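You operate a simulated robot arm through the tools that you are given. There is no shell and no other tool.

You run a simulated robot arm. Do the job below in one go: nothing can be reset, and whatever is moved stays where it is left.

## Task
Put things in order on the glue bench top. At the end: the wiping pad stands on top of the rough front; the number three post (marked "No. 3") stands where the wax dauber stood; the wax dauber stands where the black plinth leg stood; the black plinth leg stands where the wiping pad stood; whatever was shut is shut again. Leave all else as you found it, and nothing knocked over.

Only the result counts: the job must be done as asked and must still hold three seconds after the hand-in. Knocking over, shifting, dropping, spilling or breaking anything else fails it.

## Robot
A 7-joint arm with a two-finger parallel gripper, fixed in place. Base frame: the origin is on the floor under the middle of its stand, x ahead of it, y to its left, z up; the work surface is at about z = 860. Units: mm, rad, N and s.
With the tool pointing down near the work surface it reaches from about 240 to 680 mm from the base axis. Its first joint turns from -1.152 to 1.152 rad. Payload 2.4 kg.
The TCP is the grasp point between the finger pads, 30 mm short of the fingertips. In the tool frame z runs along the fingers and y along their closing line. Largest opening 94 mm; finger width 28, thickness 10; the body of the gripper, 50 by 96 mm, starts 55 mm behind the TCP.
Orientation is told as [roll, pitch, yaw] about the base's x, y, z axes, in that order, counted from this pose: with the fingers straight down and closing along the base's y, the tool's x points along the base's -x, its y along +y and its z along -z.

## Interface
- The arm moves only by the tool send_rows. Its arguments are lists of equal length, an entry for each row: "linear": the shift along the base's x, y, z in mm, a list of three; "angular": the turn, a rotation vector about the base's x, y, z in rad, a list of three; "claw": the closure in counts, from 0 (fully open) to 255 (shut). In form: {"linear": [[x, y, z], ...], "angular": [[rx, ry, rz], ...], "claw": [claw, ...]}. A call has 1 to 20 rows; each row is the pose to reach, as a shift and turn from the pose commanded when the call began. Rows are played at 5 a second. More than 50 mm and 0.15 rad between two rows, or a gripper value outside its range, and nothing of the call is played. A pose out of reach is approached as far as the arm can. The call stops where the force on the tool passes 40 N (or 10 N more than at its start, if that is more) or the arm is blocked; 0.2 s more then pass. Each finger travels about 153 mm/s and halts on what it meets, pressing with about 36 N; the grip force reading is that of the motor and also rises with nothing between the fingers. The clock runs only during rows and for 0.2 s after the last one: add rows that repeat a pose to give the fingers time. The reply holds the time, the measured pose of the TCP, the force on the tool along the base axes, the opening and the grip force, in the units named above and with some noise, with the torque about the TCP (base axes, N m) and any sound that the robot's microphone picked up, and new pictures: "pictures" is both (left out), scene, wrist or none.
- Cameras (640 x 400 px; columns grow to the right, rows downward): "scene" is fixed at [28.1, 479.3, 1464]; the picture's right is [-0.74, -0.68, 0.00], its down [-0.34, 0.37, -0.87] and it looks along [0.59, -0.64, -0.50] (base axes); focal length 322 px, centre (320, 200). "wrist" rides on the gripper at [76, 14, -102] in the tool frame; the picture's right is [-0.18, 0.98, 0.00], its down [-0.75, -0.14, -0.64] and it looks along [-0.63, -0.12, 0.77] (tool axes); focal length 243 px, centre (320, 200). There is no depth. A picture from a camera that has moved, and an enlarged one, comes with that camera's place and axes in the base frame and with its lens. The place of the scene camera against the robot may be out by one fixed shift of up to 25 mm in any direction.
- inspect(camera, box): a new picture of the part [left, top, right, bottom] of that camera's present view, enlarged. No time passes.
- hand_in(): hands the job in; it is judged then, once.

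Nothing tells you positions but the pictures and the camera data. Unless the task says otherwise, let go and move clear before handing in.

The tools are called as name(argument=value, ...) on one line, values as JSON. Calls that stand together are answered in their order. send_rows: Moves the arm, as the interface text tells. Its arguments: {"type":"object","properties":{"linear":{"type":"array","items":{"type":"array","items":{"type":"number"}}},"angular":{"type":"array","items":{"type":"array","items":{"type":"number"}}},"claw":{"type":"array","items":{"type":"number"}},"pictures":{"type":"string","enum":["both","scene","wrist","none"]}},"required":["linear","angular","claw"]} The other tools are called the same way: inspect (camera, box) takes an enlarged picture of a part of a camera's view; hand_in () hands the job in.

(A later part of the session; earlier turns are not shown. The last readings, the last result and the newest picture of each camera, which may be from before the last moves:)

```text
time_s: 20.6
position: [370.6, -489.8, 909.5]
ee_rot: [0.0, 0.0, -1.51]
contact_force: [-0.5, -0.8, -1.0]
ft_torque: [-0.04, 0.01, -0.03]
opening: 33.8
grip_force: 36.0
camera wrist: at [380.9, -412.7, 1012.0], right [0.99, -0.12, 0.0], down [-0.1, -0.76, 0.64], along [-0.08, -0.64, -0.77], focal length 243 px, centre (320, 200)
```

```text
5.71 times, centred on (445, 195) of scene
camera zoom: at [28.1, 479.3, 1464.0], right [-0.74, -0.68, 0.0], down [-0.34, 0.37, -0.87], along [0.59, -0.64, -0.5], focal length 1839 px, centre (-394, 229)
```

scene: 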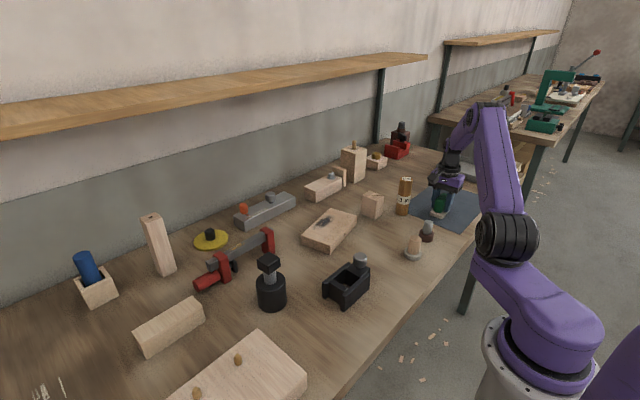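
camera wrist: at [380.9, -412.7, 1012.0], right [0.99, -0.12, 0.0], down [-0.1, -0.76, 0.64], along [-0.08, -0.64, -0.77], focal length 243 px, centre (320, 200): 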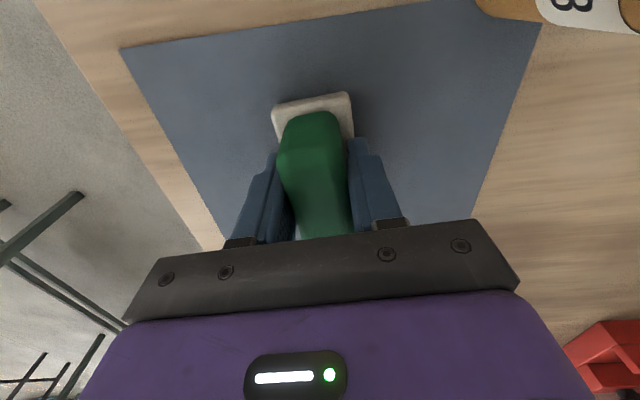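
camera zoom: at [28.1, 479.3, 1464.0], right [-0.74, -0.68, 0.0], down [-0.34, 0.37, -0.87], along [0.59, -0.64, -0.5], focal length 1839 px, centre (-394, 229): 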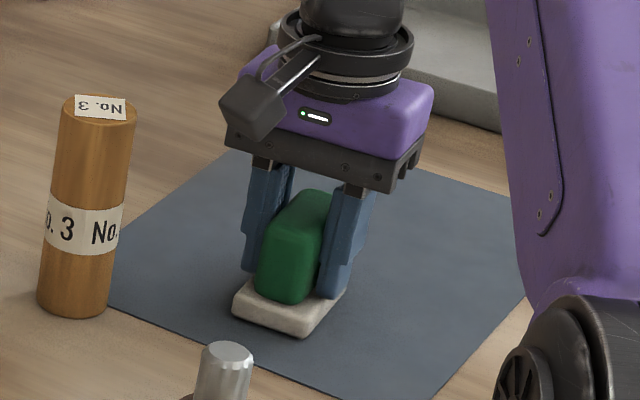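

The base appears to have risen with the fingers this time. I'll continue slowly and check the opening stays at 33.8.

send_rows(linear=[[0, 0, 1], [0, 0, 3], [0, 0, 5], [0, 0, 8], [0, 0, 11], [0, 0, 14], [0, 0, 17], [0, 0, 20]], angular=[[0, 0, 0], [0, 0, 0], [0, 0, 0], [0, 0, 0], [0, 0, 0], [0, 0, 0], [0, 0, 0], [0, 0, 0]], claw=[255, 255, 255, 255, 255, 255, 255, 255], pictures="none")

inspect(camera="scene", box=[410, 160, 480, 230])

```text
time_s: 22.4
position: [371.3, -488.8, 928.8]
ee_rot: [-0.001, 0.0, -1.509]
contact_force: [0.8, 0.1, -0.2]
ft_torque: [0.0, -0.01, 0.0]
opening: 33.5
grip_force: 36.1
```

```text
5.71 times, centred on (445, 195) of scene
camera zoom: at [28.1, 479.3, 1464.0], right [-0.74, -0.68, 0.0], down [-0.34, 0.37, -0.87], along [0.59, -0.64, -0.5], focal length 1839 px, centre (-394, 229)
```

zoom: 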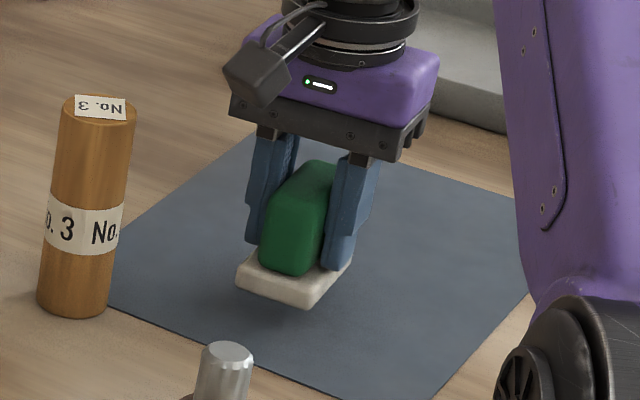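

It's held and clear of the mat, so the lower grip works. I'll keep lifting gently to clear the post, checking on the way.

send_rows(linear=[[0, 0, 3], [0, 0, 8], [0, 0, 14], [0, 0, 21], [0, 0, 29], [0, 0, 38], [0, 0, 48], [0, 0, 58], [0, 0, 68], [0, 0, 78], [0, 0, 88], [0, 0, 98], [0, 0, 107], [0, 0, 115], [0, 0, 121], [0, 0, 126], [0, 0, 129], [0, 0, 131]], angular=[[0, 0, 0], [0, 0, 0], [0, 0, 0], [0, 0, 0], [0, 0, 0], [0, 0, 0], [0, 0, 0], [0, 0, 0], [0, 0, 0], [0, 0, 0], [0, 0, 0], [0, 0, 0], [0, 0, 0], [0, 0, 0], [0, 0, 0], [0, 0, 0], [0, 0, 0], [0, 0, 0]], claw=[255, 255, 255, 255, 255, 255, 255, 255, 255, 255, 255, 255, 255, 255, 255, 255, 255, 255], pictures="both")

```text
time_s: 26.2
position: [370.9, -489.1, 1060.8]
ee_rot: [0.0, -0.001, -1.51]
contact_force: [-0.5, -0.1, -1.4]
ft_torque: [0.02, 0.02, 0.01]
opening: 33.6
grip_force: 36.5
camera wrist: at [381.8, -412.8, 1163.1], right [0.99, -0.12, 0.0], down [-0.1, -0.76, 0.64], along [-0.08, -0.64, -0.77], focal length 243 px, centre (320, 200)
```

scene: 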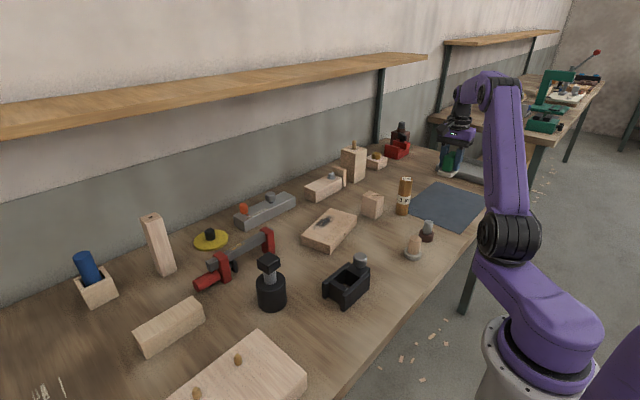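
wrist: 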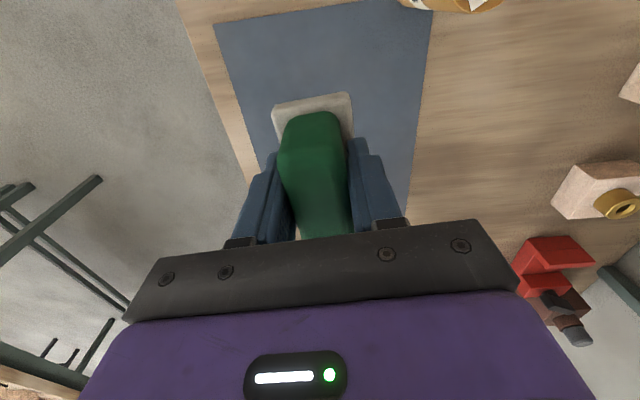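

The grip holds steady at 33.6 mm. I'll carry the pad slowly over to the front, turning it slightly to match the block's 12° angle.

send_rows(linear=[[2, 3.4, 0], [8.1, 13.6, 0], [16.1, 27.3, 0], [26.2, 44.3, 0], [38.3, 64.8, 0], [50.4, 85.3, 0], [62.5, 105.7, 0], [76.6, 129.6, 0], [90.7, 153.5, 0], [104.8, 177.3, 0], [118.9, 201.2, 0], [133, 225.1, 0], [147.1, 248.9, 0], [159.2, 269.4, 0], [171.3, 289.9, 0], [181.4, 306.9, 0], [189.4, 320.5, 0], [195.5, 330.8, 0], [199.5, 337.6, 0], [201.5, 341, 0]], angular=[[0, 0, 0.001], [0, 0, 0.006], [0, 0, 0.011], [0, 0, 0.018], [0, 0, 0.027], [0, 0, 0.035], [0, 0, 0.043], [0, 0, 0.053], [0, 0, 0.063], [0, 0, 0.073], [0, 0, 0.083], [0, 0, 0.092], [0, 0, 0.102], [0, 0, 0.111], [0, 0, 0.119], [0, 0, 0.126], [0, 0, 0.132], [0, 0, 0.136], [0, 0, 0.139], [0, 0, 0.14]], claw=[255, 255, 255, 255, 255, 255, 255, 255, 255, 255, 255, 255, 255, 255, 255, 255, 255, 255, 255, 255], pictures="both")

inspect(camera="scene", box=[280, 130, 380, 260])

```text
time_s: 30.4
position: [571.7, -148.5, 1060.0]
ee_rot: [0.0, -0.001, -1.372]
contact_force: [-0.5, 0.1, -1.4]
ft_torque: [-0.01, 0.03, 0.04]
opening: 33.5
grip_force: 36.1
camera wrist: at [571.3, -71.5, 1162.9], right [1.0, 0.02, 0.0], down [0.01, -0.77, 0.64], along [0.01, -0.64, -0.77], focal length 243 px, centre (320, 200)
```

scene: 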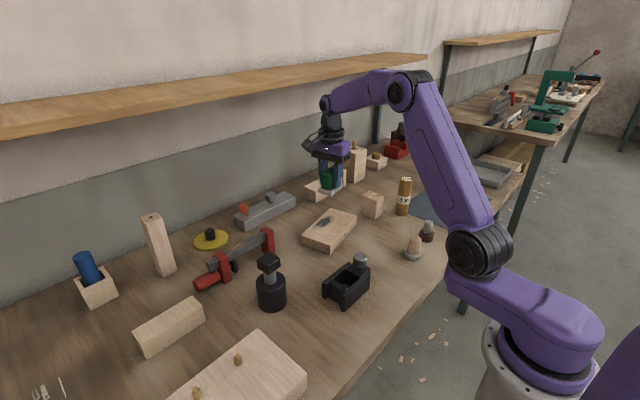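
wrist: 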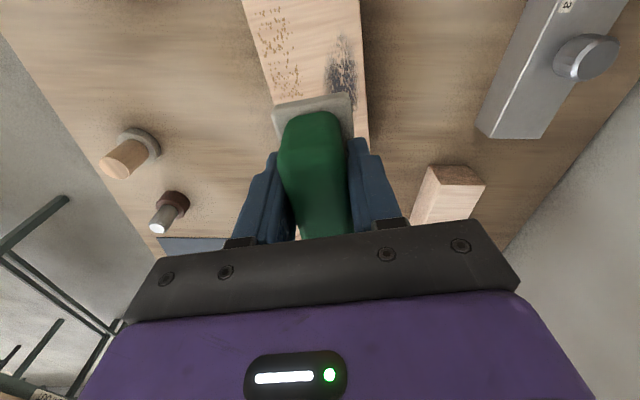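

```text
3.08 times, centred on (330, 195) of scene
camera zoom: at [28.1, 479.3, 1464.0], right [-0.74, -0.68, 0.0], down [-0.34, 0.37, -0.87], along [0.59, -0.64, -0.5], focal length 990 px, centre (289, 215)
```

zoom: 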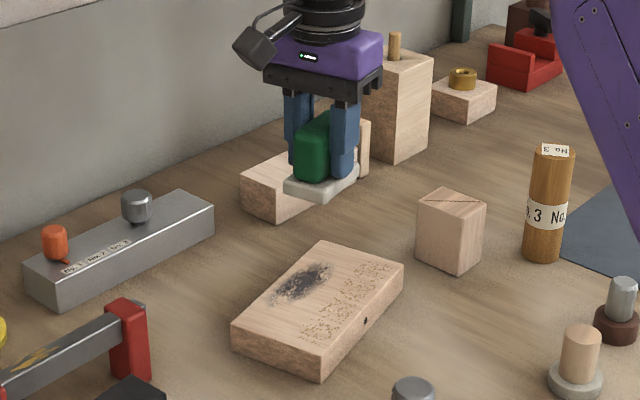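

The pad hangs centred over the front, agreeing with my measurements to about a millimetre. I'll lower it slowly to just above the block's top.

send_rows(linear=[[0, 0, -3], [0, 0, -8], [0, 0, -15], [0, 0, -23], [0, 0, -32], [0, 0, -41], [0, 0, -50], [0, 0, -59], [0, 0, -68], [0, 0, -77], [0, 0, -85], [0, 0, -92], [0, 0, -98], [0, 0, -103], [0, 0, -107], [0, 0, -110], [0, 0, -112], [0, 0, -114]], angular=[[0, 0, 0], [0, 0, 0], [0, 0, 0], [0, 0, 0], [0, 0, 0], [0, 0, 0], [0, 0, 0], [0, 0, 0], [0, 0, 0], [0, 0, 0], [0, 0, 0], [0, 0, 0], [0, 0, 0], [0, 0, 0], [0, 0, 0], [0, 0, 0], [0, 0, 0], [0, 0, 0]], claw=[255, 255, 255, 255, 255, 255, 255, 255, 255, 255, 255, 255, 255, 255, 255, 255, 255, 255], pictures="both")

inspect(camera="scene", box=[280, 170, 380, 260])

```text
time_s: 34.2
position: [573.7, -148.2, 946.1]
ee_rot: [0.0, -0.001, -1.371]
contact_force: [-0.5, 0.2, -1.8]
ft_torque: [-0.07, -0.02, 0.0]
opening: 33.6
grip_force: 35.7
camera wrist: at [572.5, -72.1, 1048.5], right [1.0, 0.02, 0.0], down [0.01, -0.77, 0.64], along [0.01, -0.64, -0.77], focal length 243 px, centre (320, 200)
```

scene: 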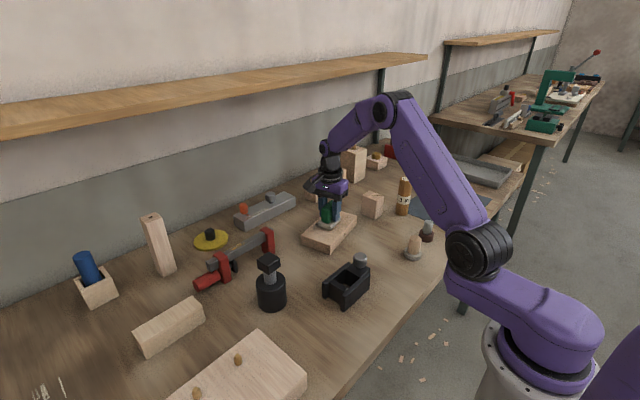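
wrist: 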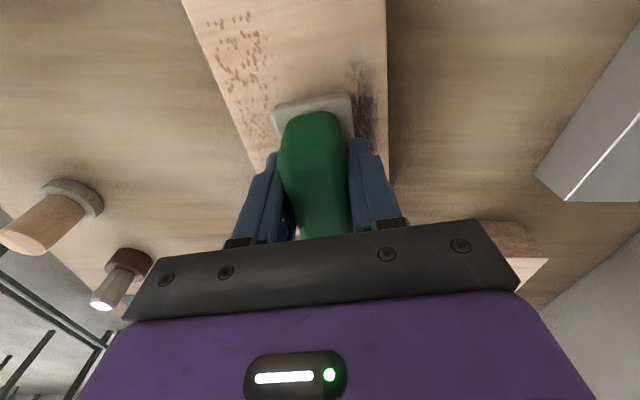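

```text
4.44 times, centred on (330, 215) of scene
camera zoom: at [28.1, 479.3, 1464.0], right [-0.74, -0.68, 0.0], down [-0.34, 0.37, -0.87], along [0.59, -0.64, -0.5], focal length 1430 px, centre (276, 133)
```

zoom: 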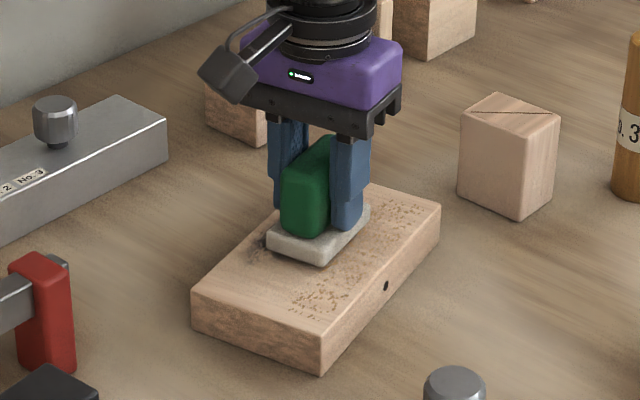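

The pad hovers a few millimetres above the block. I'll creep down until the force reading shows contact.

send_rows(linear=[[0, 0, -1], [0, 0, -2], [0, 0, -3], [0, 0, -4], [0, 0, -5], [0, 0, -6], [0, 0, -6]], angular=[[0, 0, 0], [0, 0, 0], [0, 0, 0], [0, 0, 0], [0, 0, 0], [0, 0, 0], [0, 0, 0]], claw=[255, 255, 255, 255, 255, 255, 255], pictures="none")

inspect(camera="scene", box=[310, 190, 360, 240])

```text
time_s: 35.8
position: [572.3, -148.5, 941.1]
ee_rot: [0.001, 0.001, -1.369]
contact_force: [-4.2, 2.8, 11.8]
ft_torque: [0.08, 0.17, 0.02]
opening: 33.6
grip_force: 36.2
```

```text
8.00 times, centred on (335, 215) of scene
camera zoom: at [27.7, 479.4, 1464.0], right [-0.74, -0.68, 0.0], down [-0.34, 0.37, -0.87], along [0.59, -0.64, -0.5], focal length 2574 px, centre (200, 80)
```

zoom: 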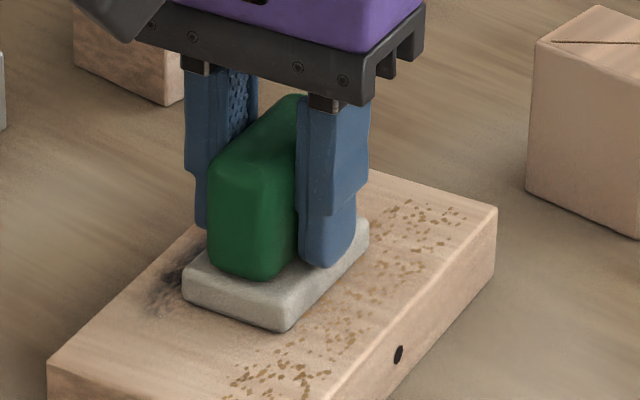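

Contact shows at about z = 941, with 12 N. I'll ease off slightly and open the fingers gently.

send_rows(linear=[[0, 0, 0.6], [0, 0, 0.8], [0, 0, 0.8], [0, 0, 0.8], [0, 0, 0.8], [0, 0, 0.8], [0, 0, 0.8]], angular=[[0, 0, 0], [0, 0, 0], [0, 0, 0], [0, 0, 0], [0, 0, 0], [0, 0, 0], [0, 0, 0]], claw=[255, 255, 150, 120, 80, 40, 0], pictures="wrist")

inspect(camera="scene", box=[290, 170, 380, 260])

```text
time_s: 37.4
position: [572.4, -149.1, 939.3]
ee_rot: [0.0, -0.001, -1.37]
contact_force: [-0.2, -0.4, 0.5]
ft_torque: [0.0, 0.0, 0.02]
opening: 93.9
grip_force: 0.1
camera wrist: at [572.5, -71.7, 1043.2], right [1.0, 0.02, 0.0], down [0.01, -0.77, 0.64], along [0.01, -0.64, -0.77], focal length 243 px, centre (320, 200)
```

wrist: 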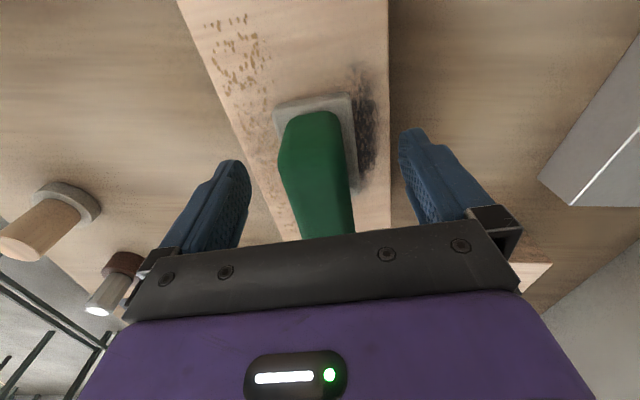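

```text
4.44 times, centred on (335, 215) of scene
camera zoom: at [28.1, 479.3, 1464.0], right [-0.74, -0.68, 0.0], down [-0.34, 0.37, -0.87], along [0.59, -0.64, -0.5], focal length 1430 px, centre (253, 133)
```

zoom: 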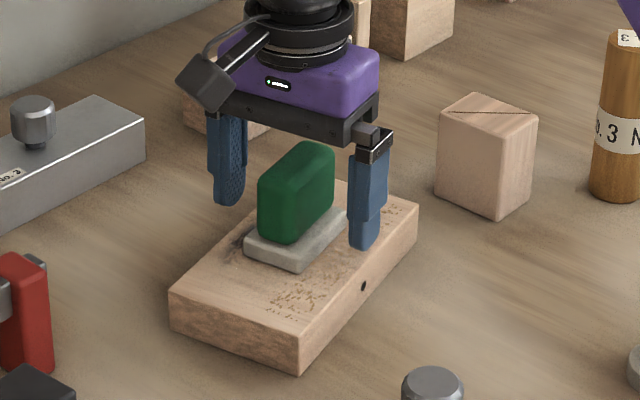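

The pad stands squarely on the rough front. I'll rise straight up, then go over the black leg at (491, 149) and turn back so the fingers close along y.

send_rows(linear=[[0, 0, 10], [0, 0, 35], [0, 0, 75], [0, 0, 120], [0, 0, 160], [-7, 25, 160], [-14, 50, 160], [-20, 75, 160], [-27, 100, 160], [-34, 124, 160], [-41, 149, 160], [-48, 174, 160], [-54, 199, 160], [-61, 224, 160], [-68, 249, 160], [-75, 274, 160], [-81.5, 298.5, 160], [-81.5, 298.5, 160]], angular=[[0, 0, 0], [0, 0, 0], [0, 0, 0], [0, 0, 0], [0, 0, 0], [0, 0, 0.12], [0, 0, 0.24], [0, 0, 0.36], [0, 0, 0.48], [0, 0, 0.6], [0, 0, 0.72], [0, 0, 0.84], [0, 0, 0.96], [0, 0, 1.08], [0, 0, 1.2], [0, 0, 1.32], [0, 0, 1.44], [0, 0, 1.44]], claw=[0, 0, 0, 0, 0, 0, 0, 0, 0, 0, 0, 0, 0, 0, 0, 0, 0, 0], pictures="both")

inspect(camera="wrist", box=[250, 40, 410, 160])

inspect(camera="scene", box=[290, 170, 380, 260])

```text
time_s: 41.2
position: [490.0, 150.1, 1101.4]
ee_rot: [-0.001, -0.001, 0.071]
contact_force: [0.6, -0.2, -0.7]
ft_torque: [-0.01, 0.0, 0.0]
opening: 94.0
grip_force: 0.0
camera wrist: at [414.3, 157.7, 1204.2], right [0.11, 0.99, 0.0], down [0.76, -0.09, 0.64], along [0.64, -0.07, -0.77], focal length 243 px, centre (320, 200)
```

scene: 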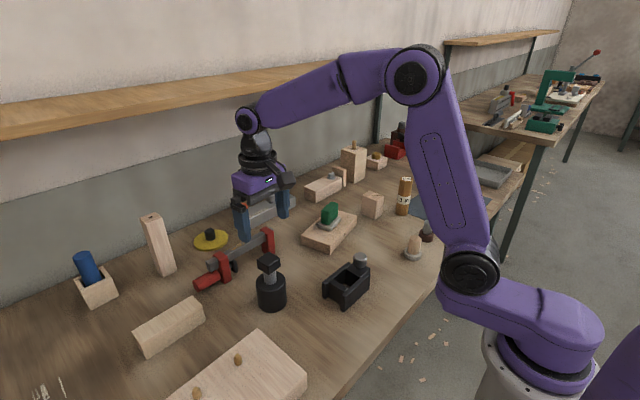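
wrist: 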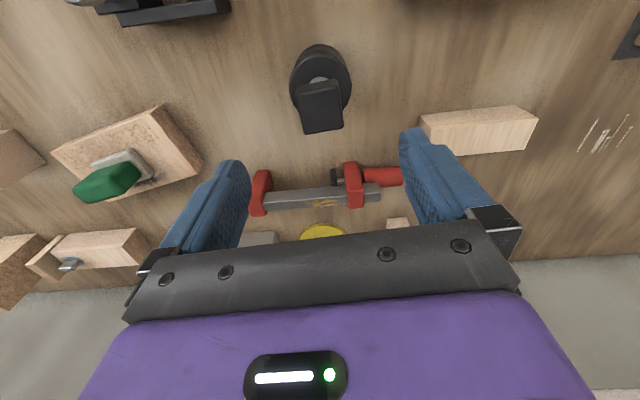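

```text
3.33 times, centred on (330, 100) of wrist
camera zoom: at [414.3, 157.7, 1204.2], right [0.11, 0.99, 0.0], down [0.76, -0.09, 0.64], along [0.64, -0.07, -0.77], focal length 809 px, centre (287, 533)
```

zoom: 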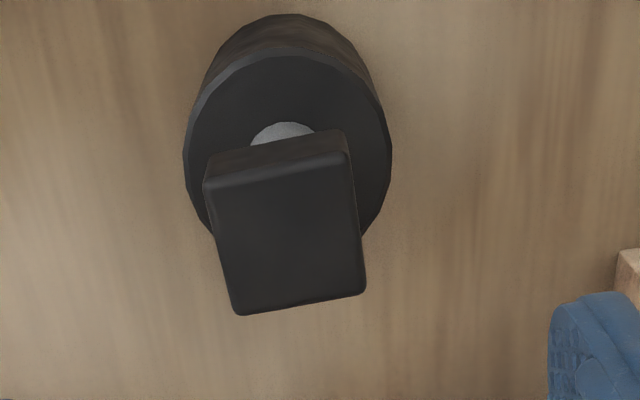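

```text
4.44 times, centred on (335, 215) of scene
camera zoom: at [28.0, 479.3, 1464.0], right [-0.74, -0.68, 0.0], down [-0.34, 0.37, -0.87], along [0.59, -0.64, -0.5], focal length 1430 px, centre (253, 133)
```

zoom: 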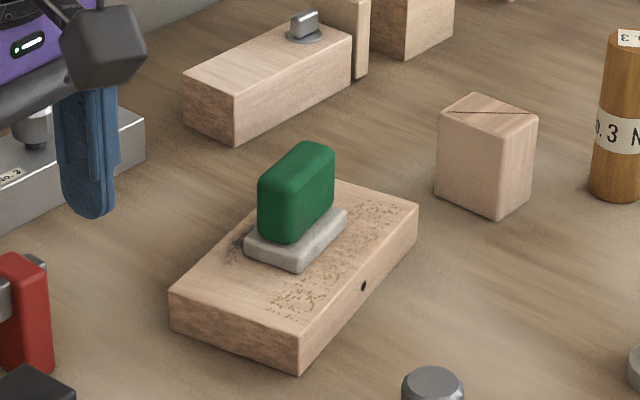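

The leg's head is centred at about (491, 150), turned about 5°. I'll descend so the pads meet the square head at about z = 979.

send_rows(linear=[[0, 0.8, -25], [0, 0.8, -55], [0, 0.8, -80], [0, 0.8, -100], [0, 0.8, -113], [0, 0.8, -122], [0, 0.8, -122]], angular=[[0, 0, 0.01], [0, 0, 0.02], [0, 0, 0.02], [0, 0, 0.02], [0, 0, 0.02], [0, 0, 0.02], [0, 0, 0.02]], claw=[0, 0, 0, 0, 0, 0, 0], pictures="both")

inspect(camera="scene", box=[220, 210, 320, 320])

```text
time_s: 42.8
position: [491.4, 151.0, 978.0]
ee_rot: [0.001, -0.002, 0.09]
contact_force: [-0.6, 0.1, 0.1]
ft_torque: [0.02, 0.02, 0.02]
opening: 93.8
grip_force: 0.1
camera wrist: at [415.1, 157.4, 1080.6], right [0.1, 1.0, 0.0], down [0.76, -0.07, 0.64], along [0.64, -0.06, -0.77], focal length 243 px, centre (320, 200)
```

scene: 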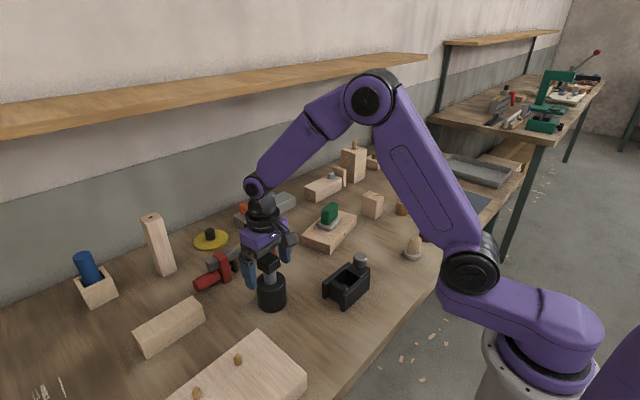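
wrist: 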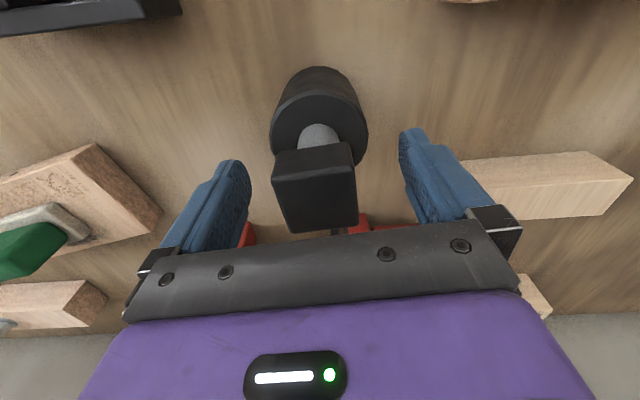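

```text
3.64 times, centred on (270, 265) of scene
camera zoom: at [28.1, 479.3, 1464.0], right [-0.74, -0.68, 0.0], down [-0.34, 0.37, -0.87], along [0.59, -0.64, -0.5], focal length 1170 px, centre (502, -36)
```

zoom: 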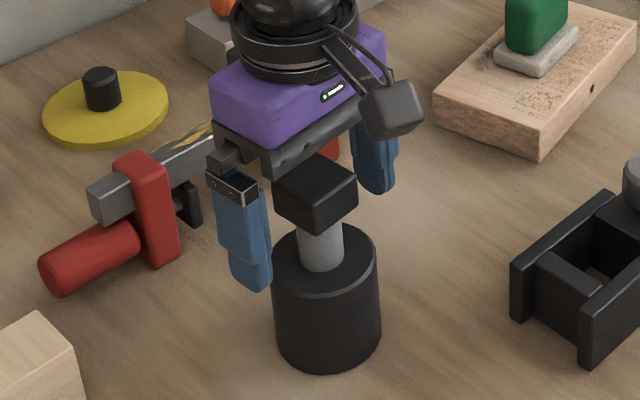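

The head is centred between the pads. I'll close and raise slightly to test the hold.

send_rows(linear=[[0, 0, 0], [0, 0, 0], [0, 0, 0], [0, 0, 0], [0, 0, 0], [0, 0, 0.7], [0, 0, 1.5], [0, 0, 2.5], [0, 0, 3.5], [0, 0, 5]], angular=[[0, 0, 0], [0, 0, 0], [0, 0, 0], [0, 0, 0], [0, 0, 0], [0, 0, 0], [0, 0, 0], [0, 0, 0], [0, 0, 0], [0, 0, 0]], claw=[120, 200, 255, 255, 255, 255, 255, 255, 255, 255], pictures="wrist")

inspect(camera="scene", box=[220, 210, 320, 320])

```text
time_s: 45.0
position: [490.4, 151.3, 982.6]
ee_rot: [0.001, 0.001, 0.092]
contact_force: [-0.4, -0.7, -3.9]
ft_torque: [0.03, -0.03, 0.01]
opening: 41.3
grip_force: 35.9
camera wrist: at [414.5, 157.5, 1086.1], right [0.1, 1.0, 0.0], down [0.76, -0.07, 0.64], along [0.64, -0.06, -0.77], focal length 243 px, centre (320, 200)
```

wrist: 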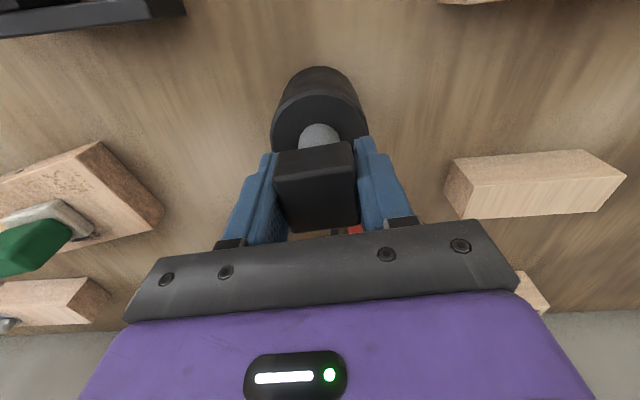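

```text
3.64 times, centred on (270, 265) of scene
camera zoom: at [28.1, 479.3, 1464.0], right [-0.74, -0.68, 0.0], down [-0.34, 0.37, -0.87], along [0.59, -0.64, -0.5], focal length 1170 px, centre (502, -36)
```

zoom: 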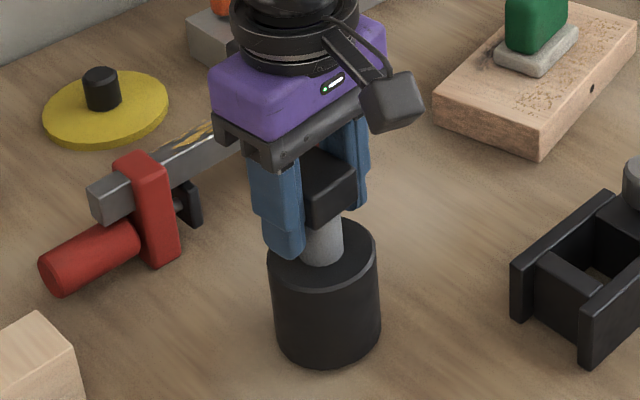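

The leg is held at 41.3 mm and about 0.4 kg. I'll lift it smoothly so its foot clears everything on the way.

send_rows(linear=[[0, 0, 2], [0, 0, 6], [0, 0, 12], [0, 0, 19], [0, 0, 27], [0, 0, 36], [0, 0, 46], [0, 0, 56], [0, 0, 66], [0, 0, 76], [0, 0, 86], [0, 0, 96], [0, 0, 105], [0, 0, 113], [0, 0, 120], [0, 0, 125], [0, 0, 129], [0, 0, 131]], angular=[[0, 0, 0], [0, 0, 0], [0, 0, 0], [0, 0, 0], [0, 0, 0], [0, 0, 0], [0, 0, 0], [0, 0, 0], [0, 0, 0], [0, 0, 0], [0, 0, 0], [0, 0, 0], [0, 0, 0], [0, 0, 0], [0, 0, 0], [0, 0, 0], [0, 0, 0], [0, 0, 0]], claw=[255, 255, 255, 255, 255, 255, 255, 255, 255, 255, 255, 255, 255, 255, 255, 255, 255, 255], pictures="both")

```text
time_s: 48.8
position: [490.1, 152.4, 1115.1]
ee_rot: [0.0, 0.0, 0.091]
contact_force: [0.4, -0.1, -4.4]
ft_torque: [0.01, 0.01, 0.0]
opening: 41.7
grip_force: 35.6
camera wrist: at [414.4, 158.2, 1217.4], right [0.1, 1.0, 0.0], down [0.76, -0.07, 0.64], along [0.64, -0.06, -0.77], focal length 243 px, centre (320, 200)
```

scene: 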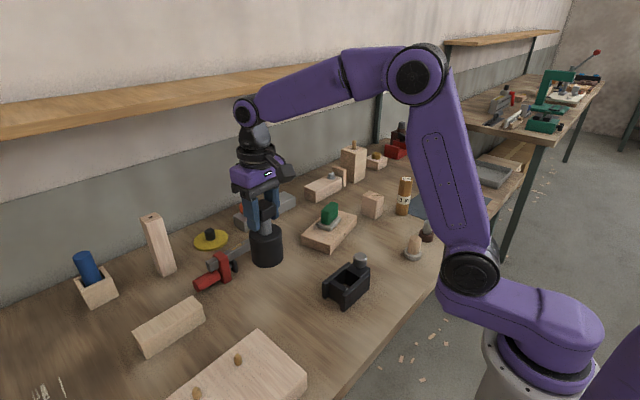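
wrist: 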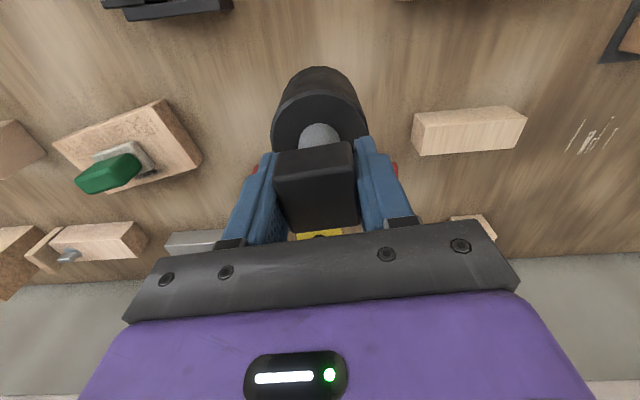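

The leg hangs steadily. I'll carry it toward the pad's old place in two smooth stages.

send_rows(linear=[[-0.6, -3.2, 0], [-2.4, -12.8, 0], [-5.4, -28.8, 0], [-9, -48, 0], [-13.2, -70.4, 0], [-18, -96, 0], [-22.8, -121.6, 0], [-27.6, -147.2, 0], [-32.4, -172.8, 0], [-37.2, -198.4, 0], [-42, -224, 0], [-46.8, -249.6, 0], [-51, -272, 0], [-54.6, -291.2, 0], [-57.6, -307.2, 0], [-59.4, -316.8, 0], [-60, -320, 0]], angular=[[0, 0, 0], [0, 0, 0], [0, 0, 0], [0, 0, 0], [0, 0, 0], [0, 0, 0], [0, 0, 0], [0, 0, 0], [0, 0, 0], [0, 0, 0], [0, 0, 0], [0, 0, 0], [0, 0, 0], [0, 0, 0], [0, 0, 0], [0, 0, 0], [0, 0, 0]], claw=[255, 255, 255, 255, 255, 255, 255, 255, 255, 255, 255, 255, 255, 255, 255, 255, 255], pictures="none")

send_rows(linear=[[-0.6, -3.2, 0], [-2.4, -12.8, 0], [-5.4, -28.8, 0], [-9, -48, 0], [-13.2, -70.4, 0], [-18, -96, 0], [-22.8, -121.6, 0], [-27.6, -147.2, 0], [-32.4, -172.8, 0], [-37.2, -198.4, 0], [-42, -224, 0], [-46.8, -249.6, 0], [-51, -272, 0], [-54.6, -291.2, 0], [-57.6, -307.2, 0], [-59.4, -316.8, 0], [-60, -320.8, 0]], angular=[[0, 0, 0], [0, 0, 0], [0, 0, 0], [0, 0, 0], [0, 0, 0], [0, 0, 0], [0, 0, 0], [0, 0, 0], [0, 0, 0], [0, 0, 0], [0, 0, 0], [0, 0, 0], [0, 0, 0], [0, 0, 0], [0, 0, 0], [0, 0, 0], [0, 0, 0]], claw=[255, 255, 255, 255, 255, 255, 255, 255, 255, 255, 255, 255, 255, 255, 255, 255, 255], pictures="both")

```text
time_s: 52.4
position: [430.6, -169.4, 1114.8]
ee_rot: [0.0, -0.001, 0.09]
contact_force: [-0.6, -0.3, -4.3]
ft_torque: [0.02, -0.01, 0.0]
opening: 41.6
grip_force: 35.7
```

```text
time_s: 56.0
position: [371.7, -489.7, 1114.1]
ee_rot: [0.0, 0.0, 0.091]
contact_force: [-0.1, -0.3, -4.6]
ft_torque: [0.04, 0.01, -0.01]
opening: 41.7
grip_force: 36.1
camera wrist: at [294.7, -483.4, 1216.8], right [0.09, 1.0, 0.0], down [0.76, -0.07, 0.64], along [0.64, -0.06, -0.77], focal length 243 px, centre (320, 200)
```

scene: 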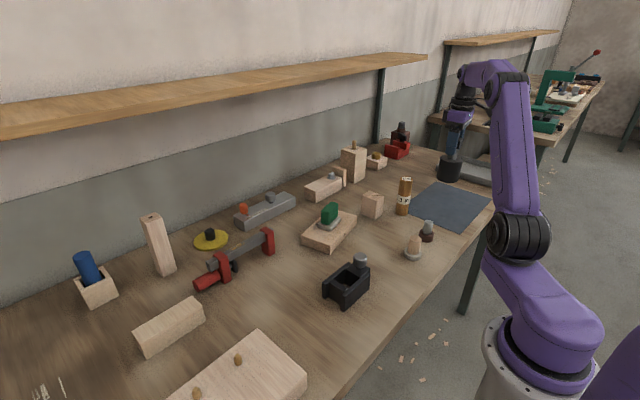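
wrist: 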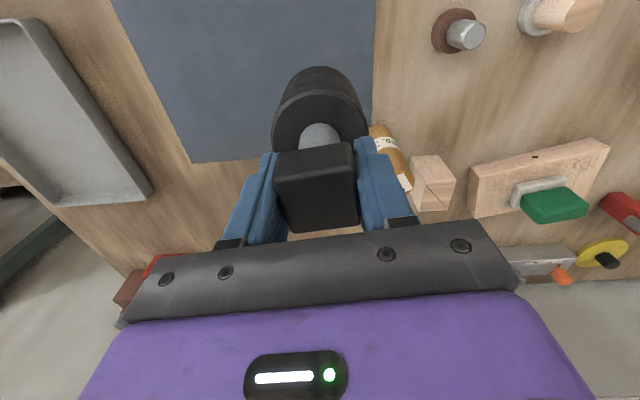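

The leg is above the pad's old spot at (371, -491) with the surrounding area clear. I'll lower it slowly to just above the mat.

send_rows(linear=[[0, -0.5, -2], [0, -0.5, -6], [0, -0.5, -12], [0, -0.5, -19], [0, -0.5, -27], [0, -0.5, -36], [0, -0.5, -46], [0, -0.5, -56], [0, -0.5, -66], [0, -0.5, -76], [0, -0.5, -86], [0, -0.5, -95], [0, -0.5, -103], [0, -0.5, -110], [0, -0.5, -116], [0, -0.5, -121], [0, -0.5, -125], [0, -0.5, -128], [0, -0.5, -130]], angular=[[0, 0, 0], [0, 0, 0], [0, 0, 0], [0, 0, 0], [0, 0, 0], [0, 0, 0], [0, 0, 0], [0, 0, 0], [0, 0, 0], [0, 0, 0], [0, 0, 0], [0, 0, 0], [0, 0, 0], [0, 0, 0], [0, 0, 0], [0, 0, 0], [0, 0, 0], [0, 0, 0], [0, 0, 0]], claw=[255, 255, 255, 255, 255, 255, 255, 255, 255, 255, 255, 255, 255, 255, 255, 255, 255, 255, 255], pictures="both")

inspect(camera="scene", box=[400, 150, 500, 240])

```text
time_s: 60.0
position: [372.5, -489.4, 985.3]
ee_rot: [0.002, 0.0, 0.09]
contact_force: [-0.3, 0.5, -3.8]
ft_torque: [0.01, -0.03, 0.0]
opening: 41.8
grip_force: 36.5
camera wrist: at [294.9, -483.8, 1087.7], right [0.1, 1.0, 0.0], down [0.76, -0.07, 0.64], along [0.64, -0.06, -0.77], focal length 243 px, centre (320, 200)
```

scene: 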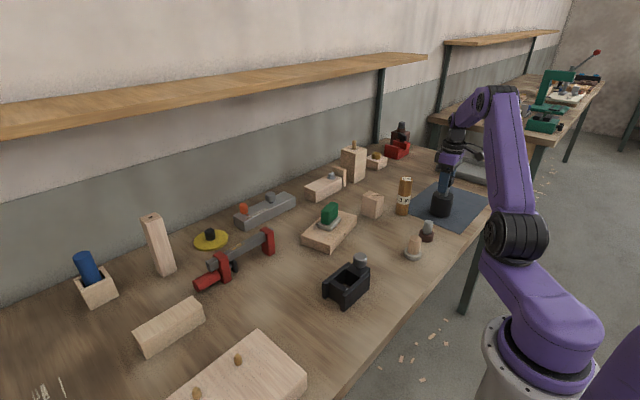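
wrist: 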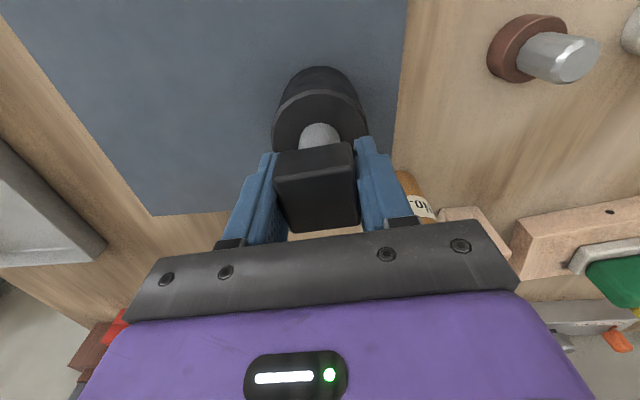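

```text
4.44 times, centred on (450, 195) of scene
camera zoom: at [28.1, 479.2, 1464.0], right [-0.74, -0.68, 0.0], down [-0.34, 0.37, -0.87], along [0.59, -0.64, -0.5], focal length 1430 px, centre (-258, 222)
```

zoom: 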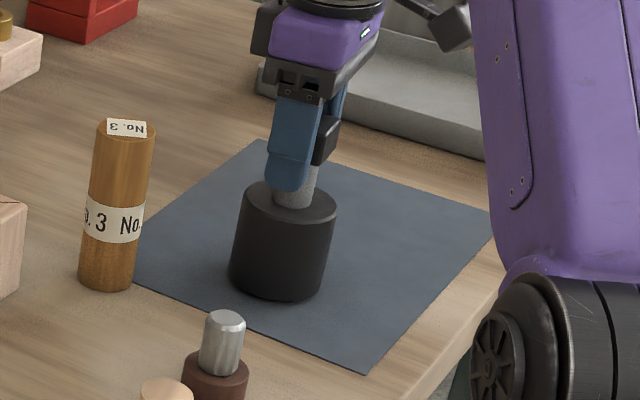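

The leg is a few millimetres above the mat. I'll check its foot position closely against where the pad's base was before setting it down.

inspect(camera="scene", box=[420, 185, 460, 225])

inspect(camera="wrist", box=[250, 50, 390, 150])

```text
10.00 times, centred on (440, 205) of scene
camera zoom: at [28.1, 479.2, 1464.0], right [-0.74, -0.68, 0.0], down [-0.34, 0.37, -0.87], along [0.59, -0.64, -0.5], focal length 3218 px, centre (-880, 150)
```

zoom: 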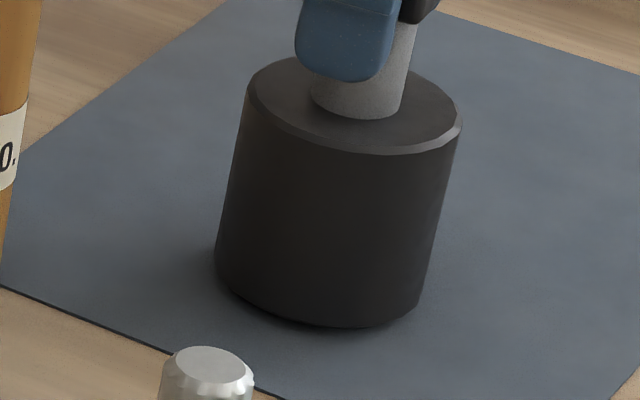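

```text
4.00 times, centred on (320, 100) of wrist
camera zoom: at [294.9, -483.8, 1087.7], right [0.1, 1.0, 0.0], down [0.76, -0.07, 0.64], along [0.64, -0.06, -0.77], focal length 970 px, centre (320, 600)
```

zoom: 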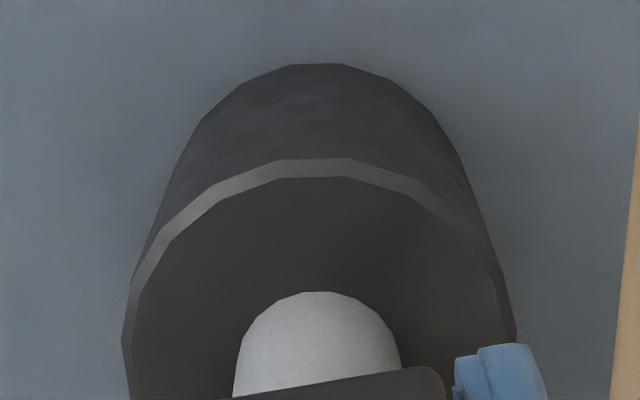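

The foot lines up within about 2 mm, so I'll nudge it 1.5 mm in x and creep down until contact.

send_rows(linear=[[0.5, 0, 0], [1, 0, 0], [1.5, 0, -1], [1.5, 0, -2], [1.5, 0, -3], [1.5, 0, -4], [1.5, 0, -4]], angular=[[0, 0, 0], [0, 0, 0], [0, 0, 0], [0, 0, 0], [0, 0, 0], [0, 0, 0], [0, 0, 0]], claw=[255, 255, 255, 255, 255, 255, 255], pictures="none")

inspect(camera="scene", box=[420, 185, 460, 225])

```text
time_s: 61.6
position: [373.0, -489.8, 980.7]
ee_rot: [0.0, -0.001, 0.091]
contact_force: [-0.3, 0.3, -4.6]
ft_torque: [0.01, -0.02, 0.01]
opening: 41.7
grip_force: 36.1
```

```text
10.00 times, centred on (440, 205) of scene
camera zoom: at [28.1, 479.2, 1464.0], right [-0.74, -0.68, 0.0], down [-0.34, 0.37, -0.87], along [0.59, -0.64, -0.5], focal length 3218 px, centre (-880, 150)
```

zoom: 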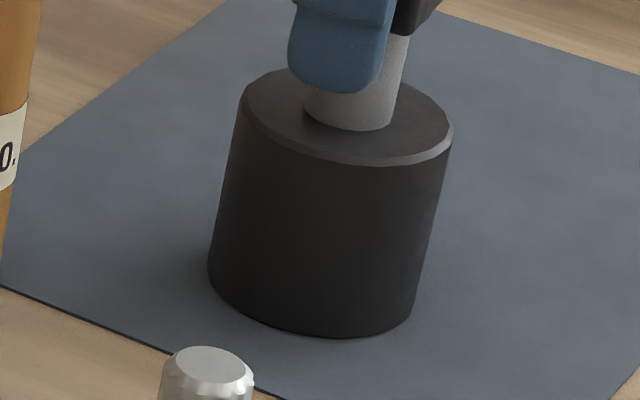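

Still hanging. I'll continue creeping down.

send_rows(linear=[[0, 0, -0.7], [0, 0, -1.4], [0, 0, -2.1], [0, 0, -2.1]], angular=[[0, 0, 0], [0, 0, 0], [0, 0, 0], [0, 0, 0]], claw=[255, 255, 255, 255], pictures="none")

```text
time_s: 62.6
position: [374.3, -490.7, 979.4]
ee_rot: [-0.002, -0.002, 0.089]
contact_force: [-3.7, 2.6, 7.0]
ft_torque: [0.01, 0.19, -0.06]
opening: 41.6
grip_force: 36.3
```

Contact is made. I'll ease up slightly and open the fingers slowly.

send_rows(linear=[[0, 0, 0.4], [0, 0, 0.5], [0, 0, 0.5], [0, 0, 0.5], [0, 0, 0.5], [0, 0, 0.5], [0, 0, 0.5]], angular=[[0, 0, 0], [0, 0, 0], [0, 0, 0], [0, 0, 0], [0, 0, 0], [0, 0, 0], [0, 0, 0]], claw=[255, 255, 130, 100, 60, 20, 0], pictures="both")

inspect(camera="scene", box=[420, 185, 460, 225])

```text
time_s: 64.2
position: [373.4, -490.3, 980.0]
ee_rot: [-0.002, 0.001, 0.091]
contact_force: [-0.6, 0.3, 0.4]
ft_torque: [0.0, 0.02, -0.03]
opening: 93.9
grip_force: 0.1
camera wrist: at [296.3, -483.6, 1081.7], right [0.1, 1.0, 0.0], down [0.76, -0.07, 0.64], along [0.64, -0.06, -0.77], focal length 243 px, centre (320, 200)
```

scene: 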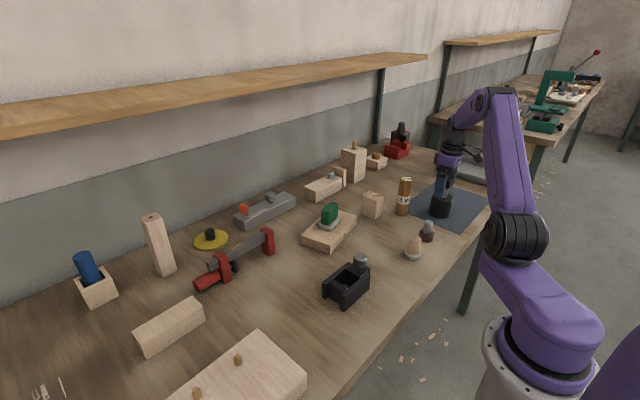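
wrist: 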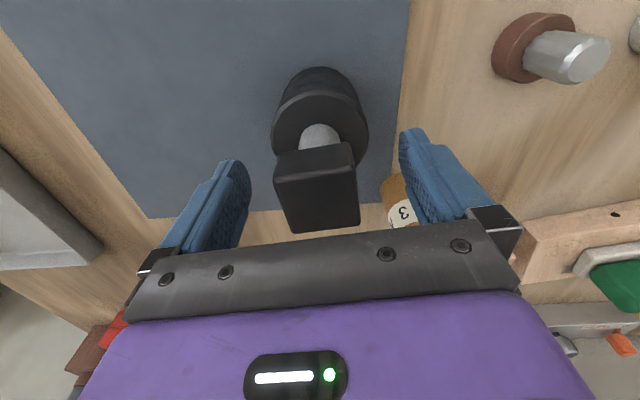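

```text
10.00 times, centred on (440, 205) of scene
camera zoom: at [28.1, 479.3, 1464.0], right [-0.74, -0.68, 0.0], down [-0.34, 0.37, -0.87], along [0.59, -0.64, -0.5], focal length 3218 px, centre (-880, 150)
```

zoom: 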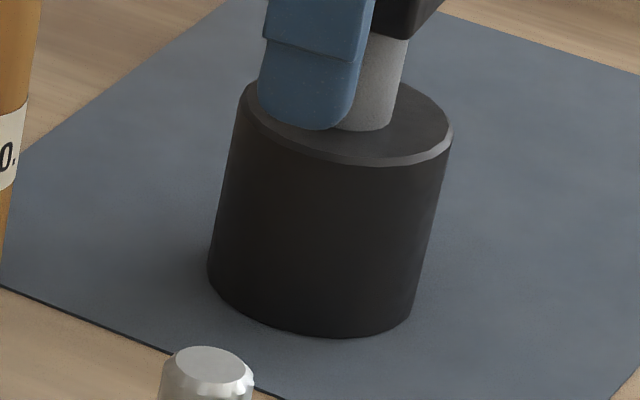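

The leg stands on the mat. I'll rise straight up and measure its position from above.

send_rows(linear=[[0, 0, 10], [0, 0, 30], [0, 0, 60], [0, 0, 90], [0, 0, 120], [0, 0, 120]], angular=[[0, 0, 0], [0, 0, 0], [0, 0, 0], [0, 0, 0], [0, 0, 0], [0, 0, 0]], claw=[0, 0, 0, 0, 0, 0], pictures="both")

inspect(camera="wrist", box=[240, 20, 400, 140])

```text
time_s: 65.6
position: [373.9, -490.3, 1099.6]
ee_rot: [0.001, 0.002, 0.09]
contact_force: [0.2, -0.2, 0.1]
ft_torque: [0.0, 0.04, -0.02]
opening: 94.3
grip_force: 0.1
camera wrist: at [297.7, -483.5, 1203.3], right [0.1, 1.0, 0.0], down [0.76, -0.07, 0.64], along [0.64, -0.06, -0.77], focal length 243 px, centre (320, 200)
```

scene: 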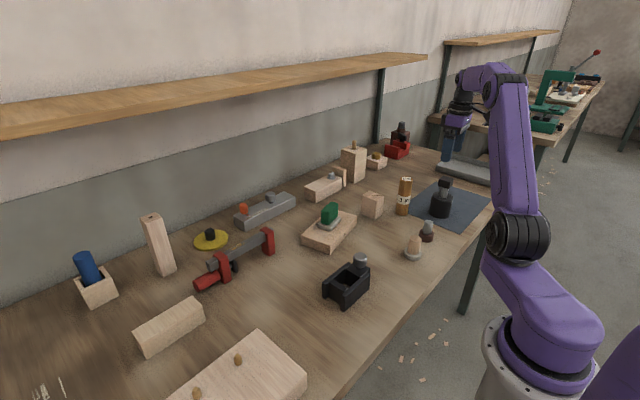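
wrist: 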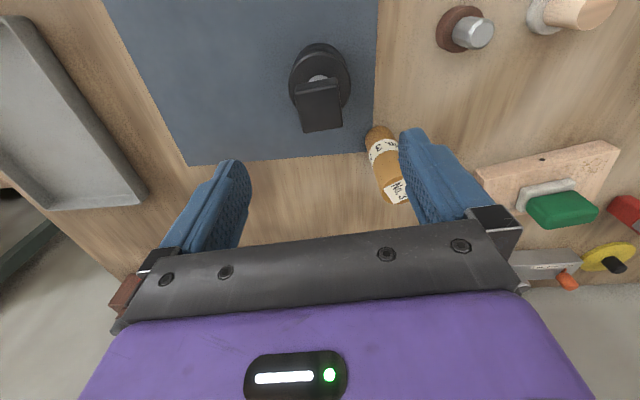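

```text
3.33 times, centred on (320, 80) of wrist
camera zoom: at [297.7, -483.5, 1203.3], right [0.1, 1.0, 0.0], down [0.76, -0.07, 0.64], along [0.64, -0.06, -0.77], focal length 809 px, centre (320, 600)
```

zoom: 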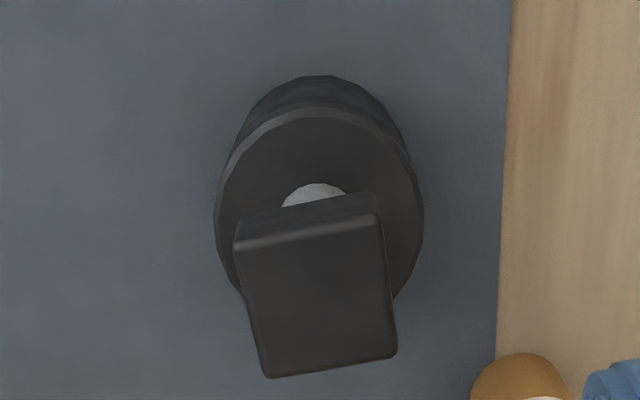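

The leg measures at (371, -491), matching the pad's old centre within a millimetre. Before moving the dauber, I'll take another close look at every handled disc to be sure which one it is.

inspect(camera="scene", box=[190, 222, 235, 255])

inspect(camera="scene", box=[395, 210, 445, 265])

inspect(camera="scene", box=[65, 240, 125, 310])

inspect(camera="scene", box=[315, 245, 380, 315])

inspect(camera="wrist", box=[420, 0, 640, 60])

```text
12.12 times, centred on (212, 238) of scene
camera zoom: at [28.1, 479.3, 1464.0], right [-0.74, -0.68, 0.0], down [-0.34, 0.37, -0.87], along [0.59, -0.64, -0.5], focal length 3900 px, centre (1623, -267)
```

zoom: 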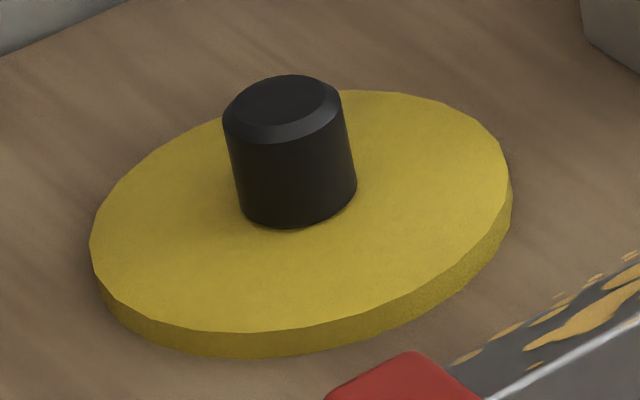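

```text
7.27 times, centred on (420, 238) of scene
camera zoom: at [28.1, 479.3, 1464.0], right [-0.74, -0.68, 0.0], down [-0.34, 0.37, -0.87], along [0.59, -0.64, -0.5], focal length 2340 px, centre (-407, -73)
```

zoom: 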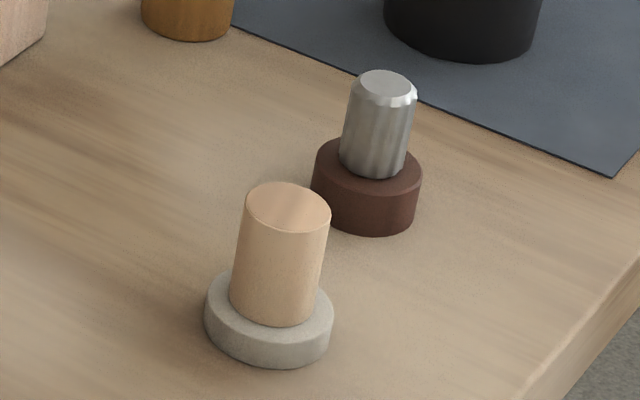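

```text
5.71 times, centred on (95, 275) of scene
camera zoom: at [28.1, 479.3, 1464.0], right [-0.74, -0.68, 0.0], down [-0.34, 0.37, -0.87], along [0.59, -0.64, -0.5], focal length 1839 px, centre (1606, -229)
```

zoom: 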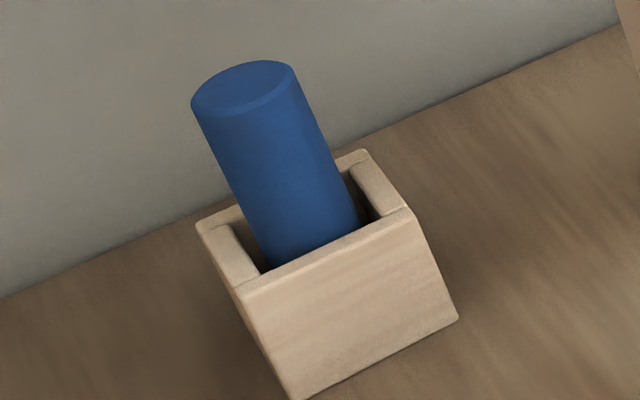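

```text
5.71 times, centred on (348, 280) of scene
camera zoom: at [28.1, 479.3, 1464.0], right [-0.74, -0.68, 0.0], down [-0.34, 0.37, -0.87], along [0.59, -0.64, -0.5], focal length 1839 px, centre (163, -257)
```

zoom: 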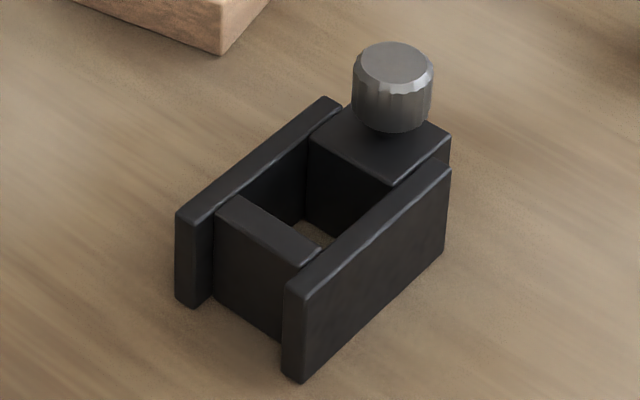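

```text
2.91 times, centred on (530, 30) of wrist
camera zoom: at [297.7, -483.5, 1203.3], right [0.1, 1.0, 0.0], down [0.76, -0.07, 0.64], along [0.64, -0.06, -0.77], focal length 706 px, centre (-291, 694)
```

zoom: 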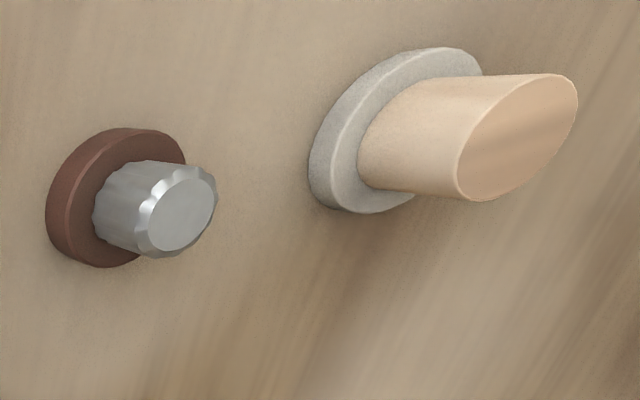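

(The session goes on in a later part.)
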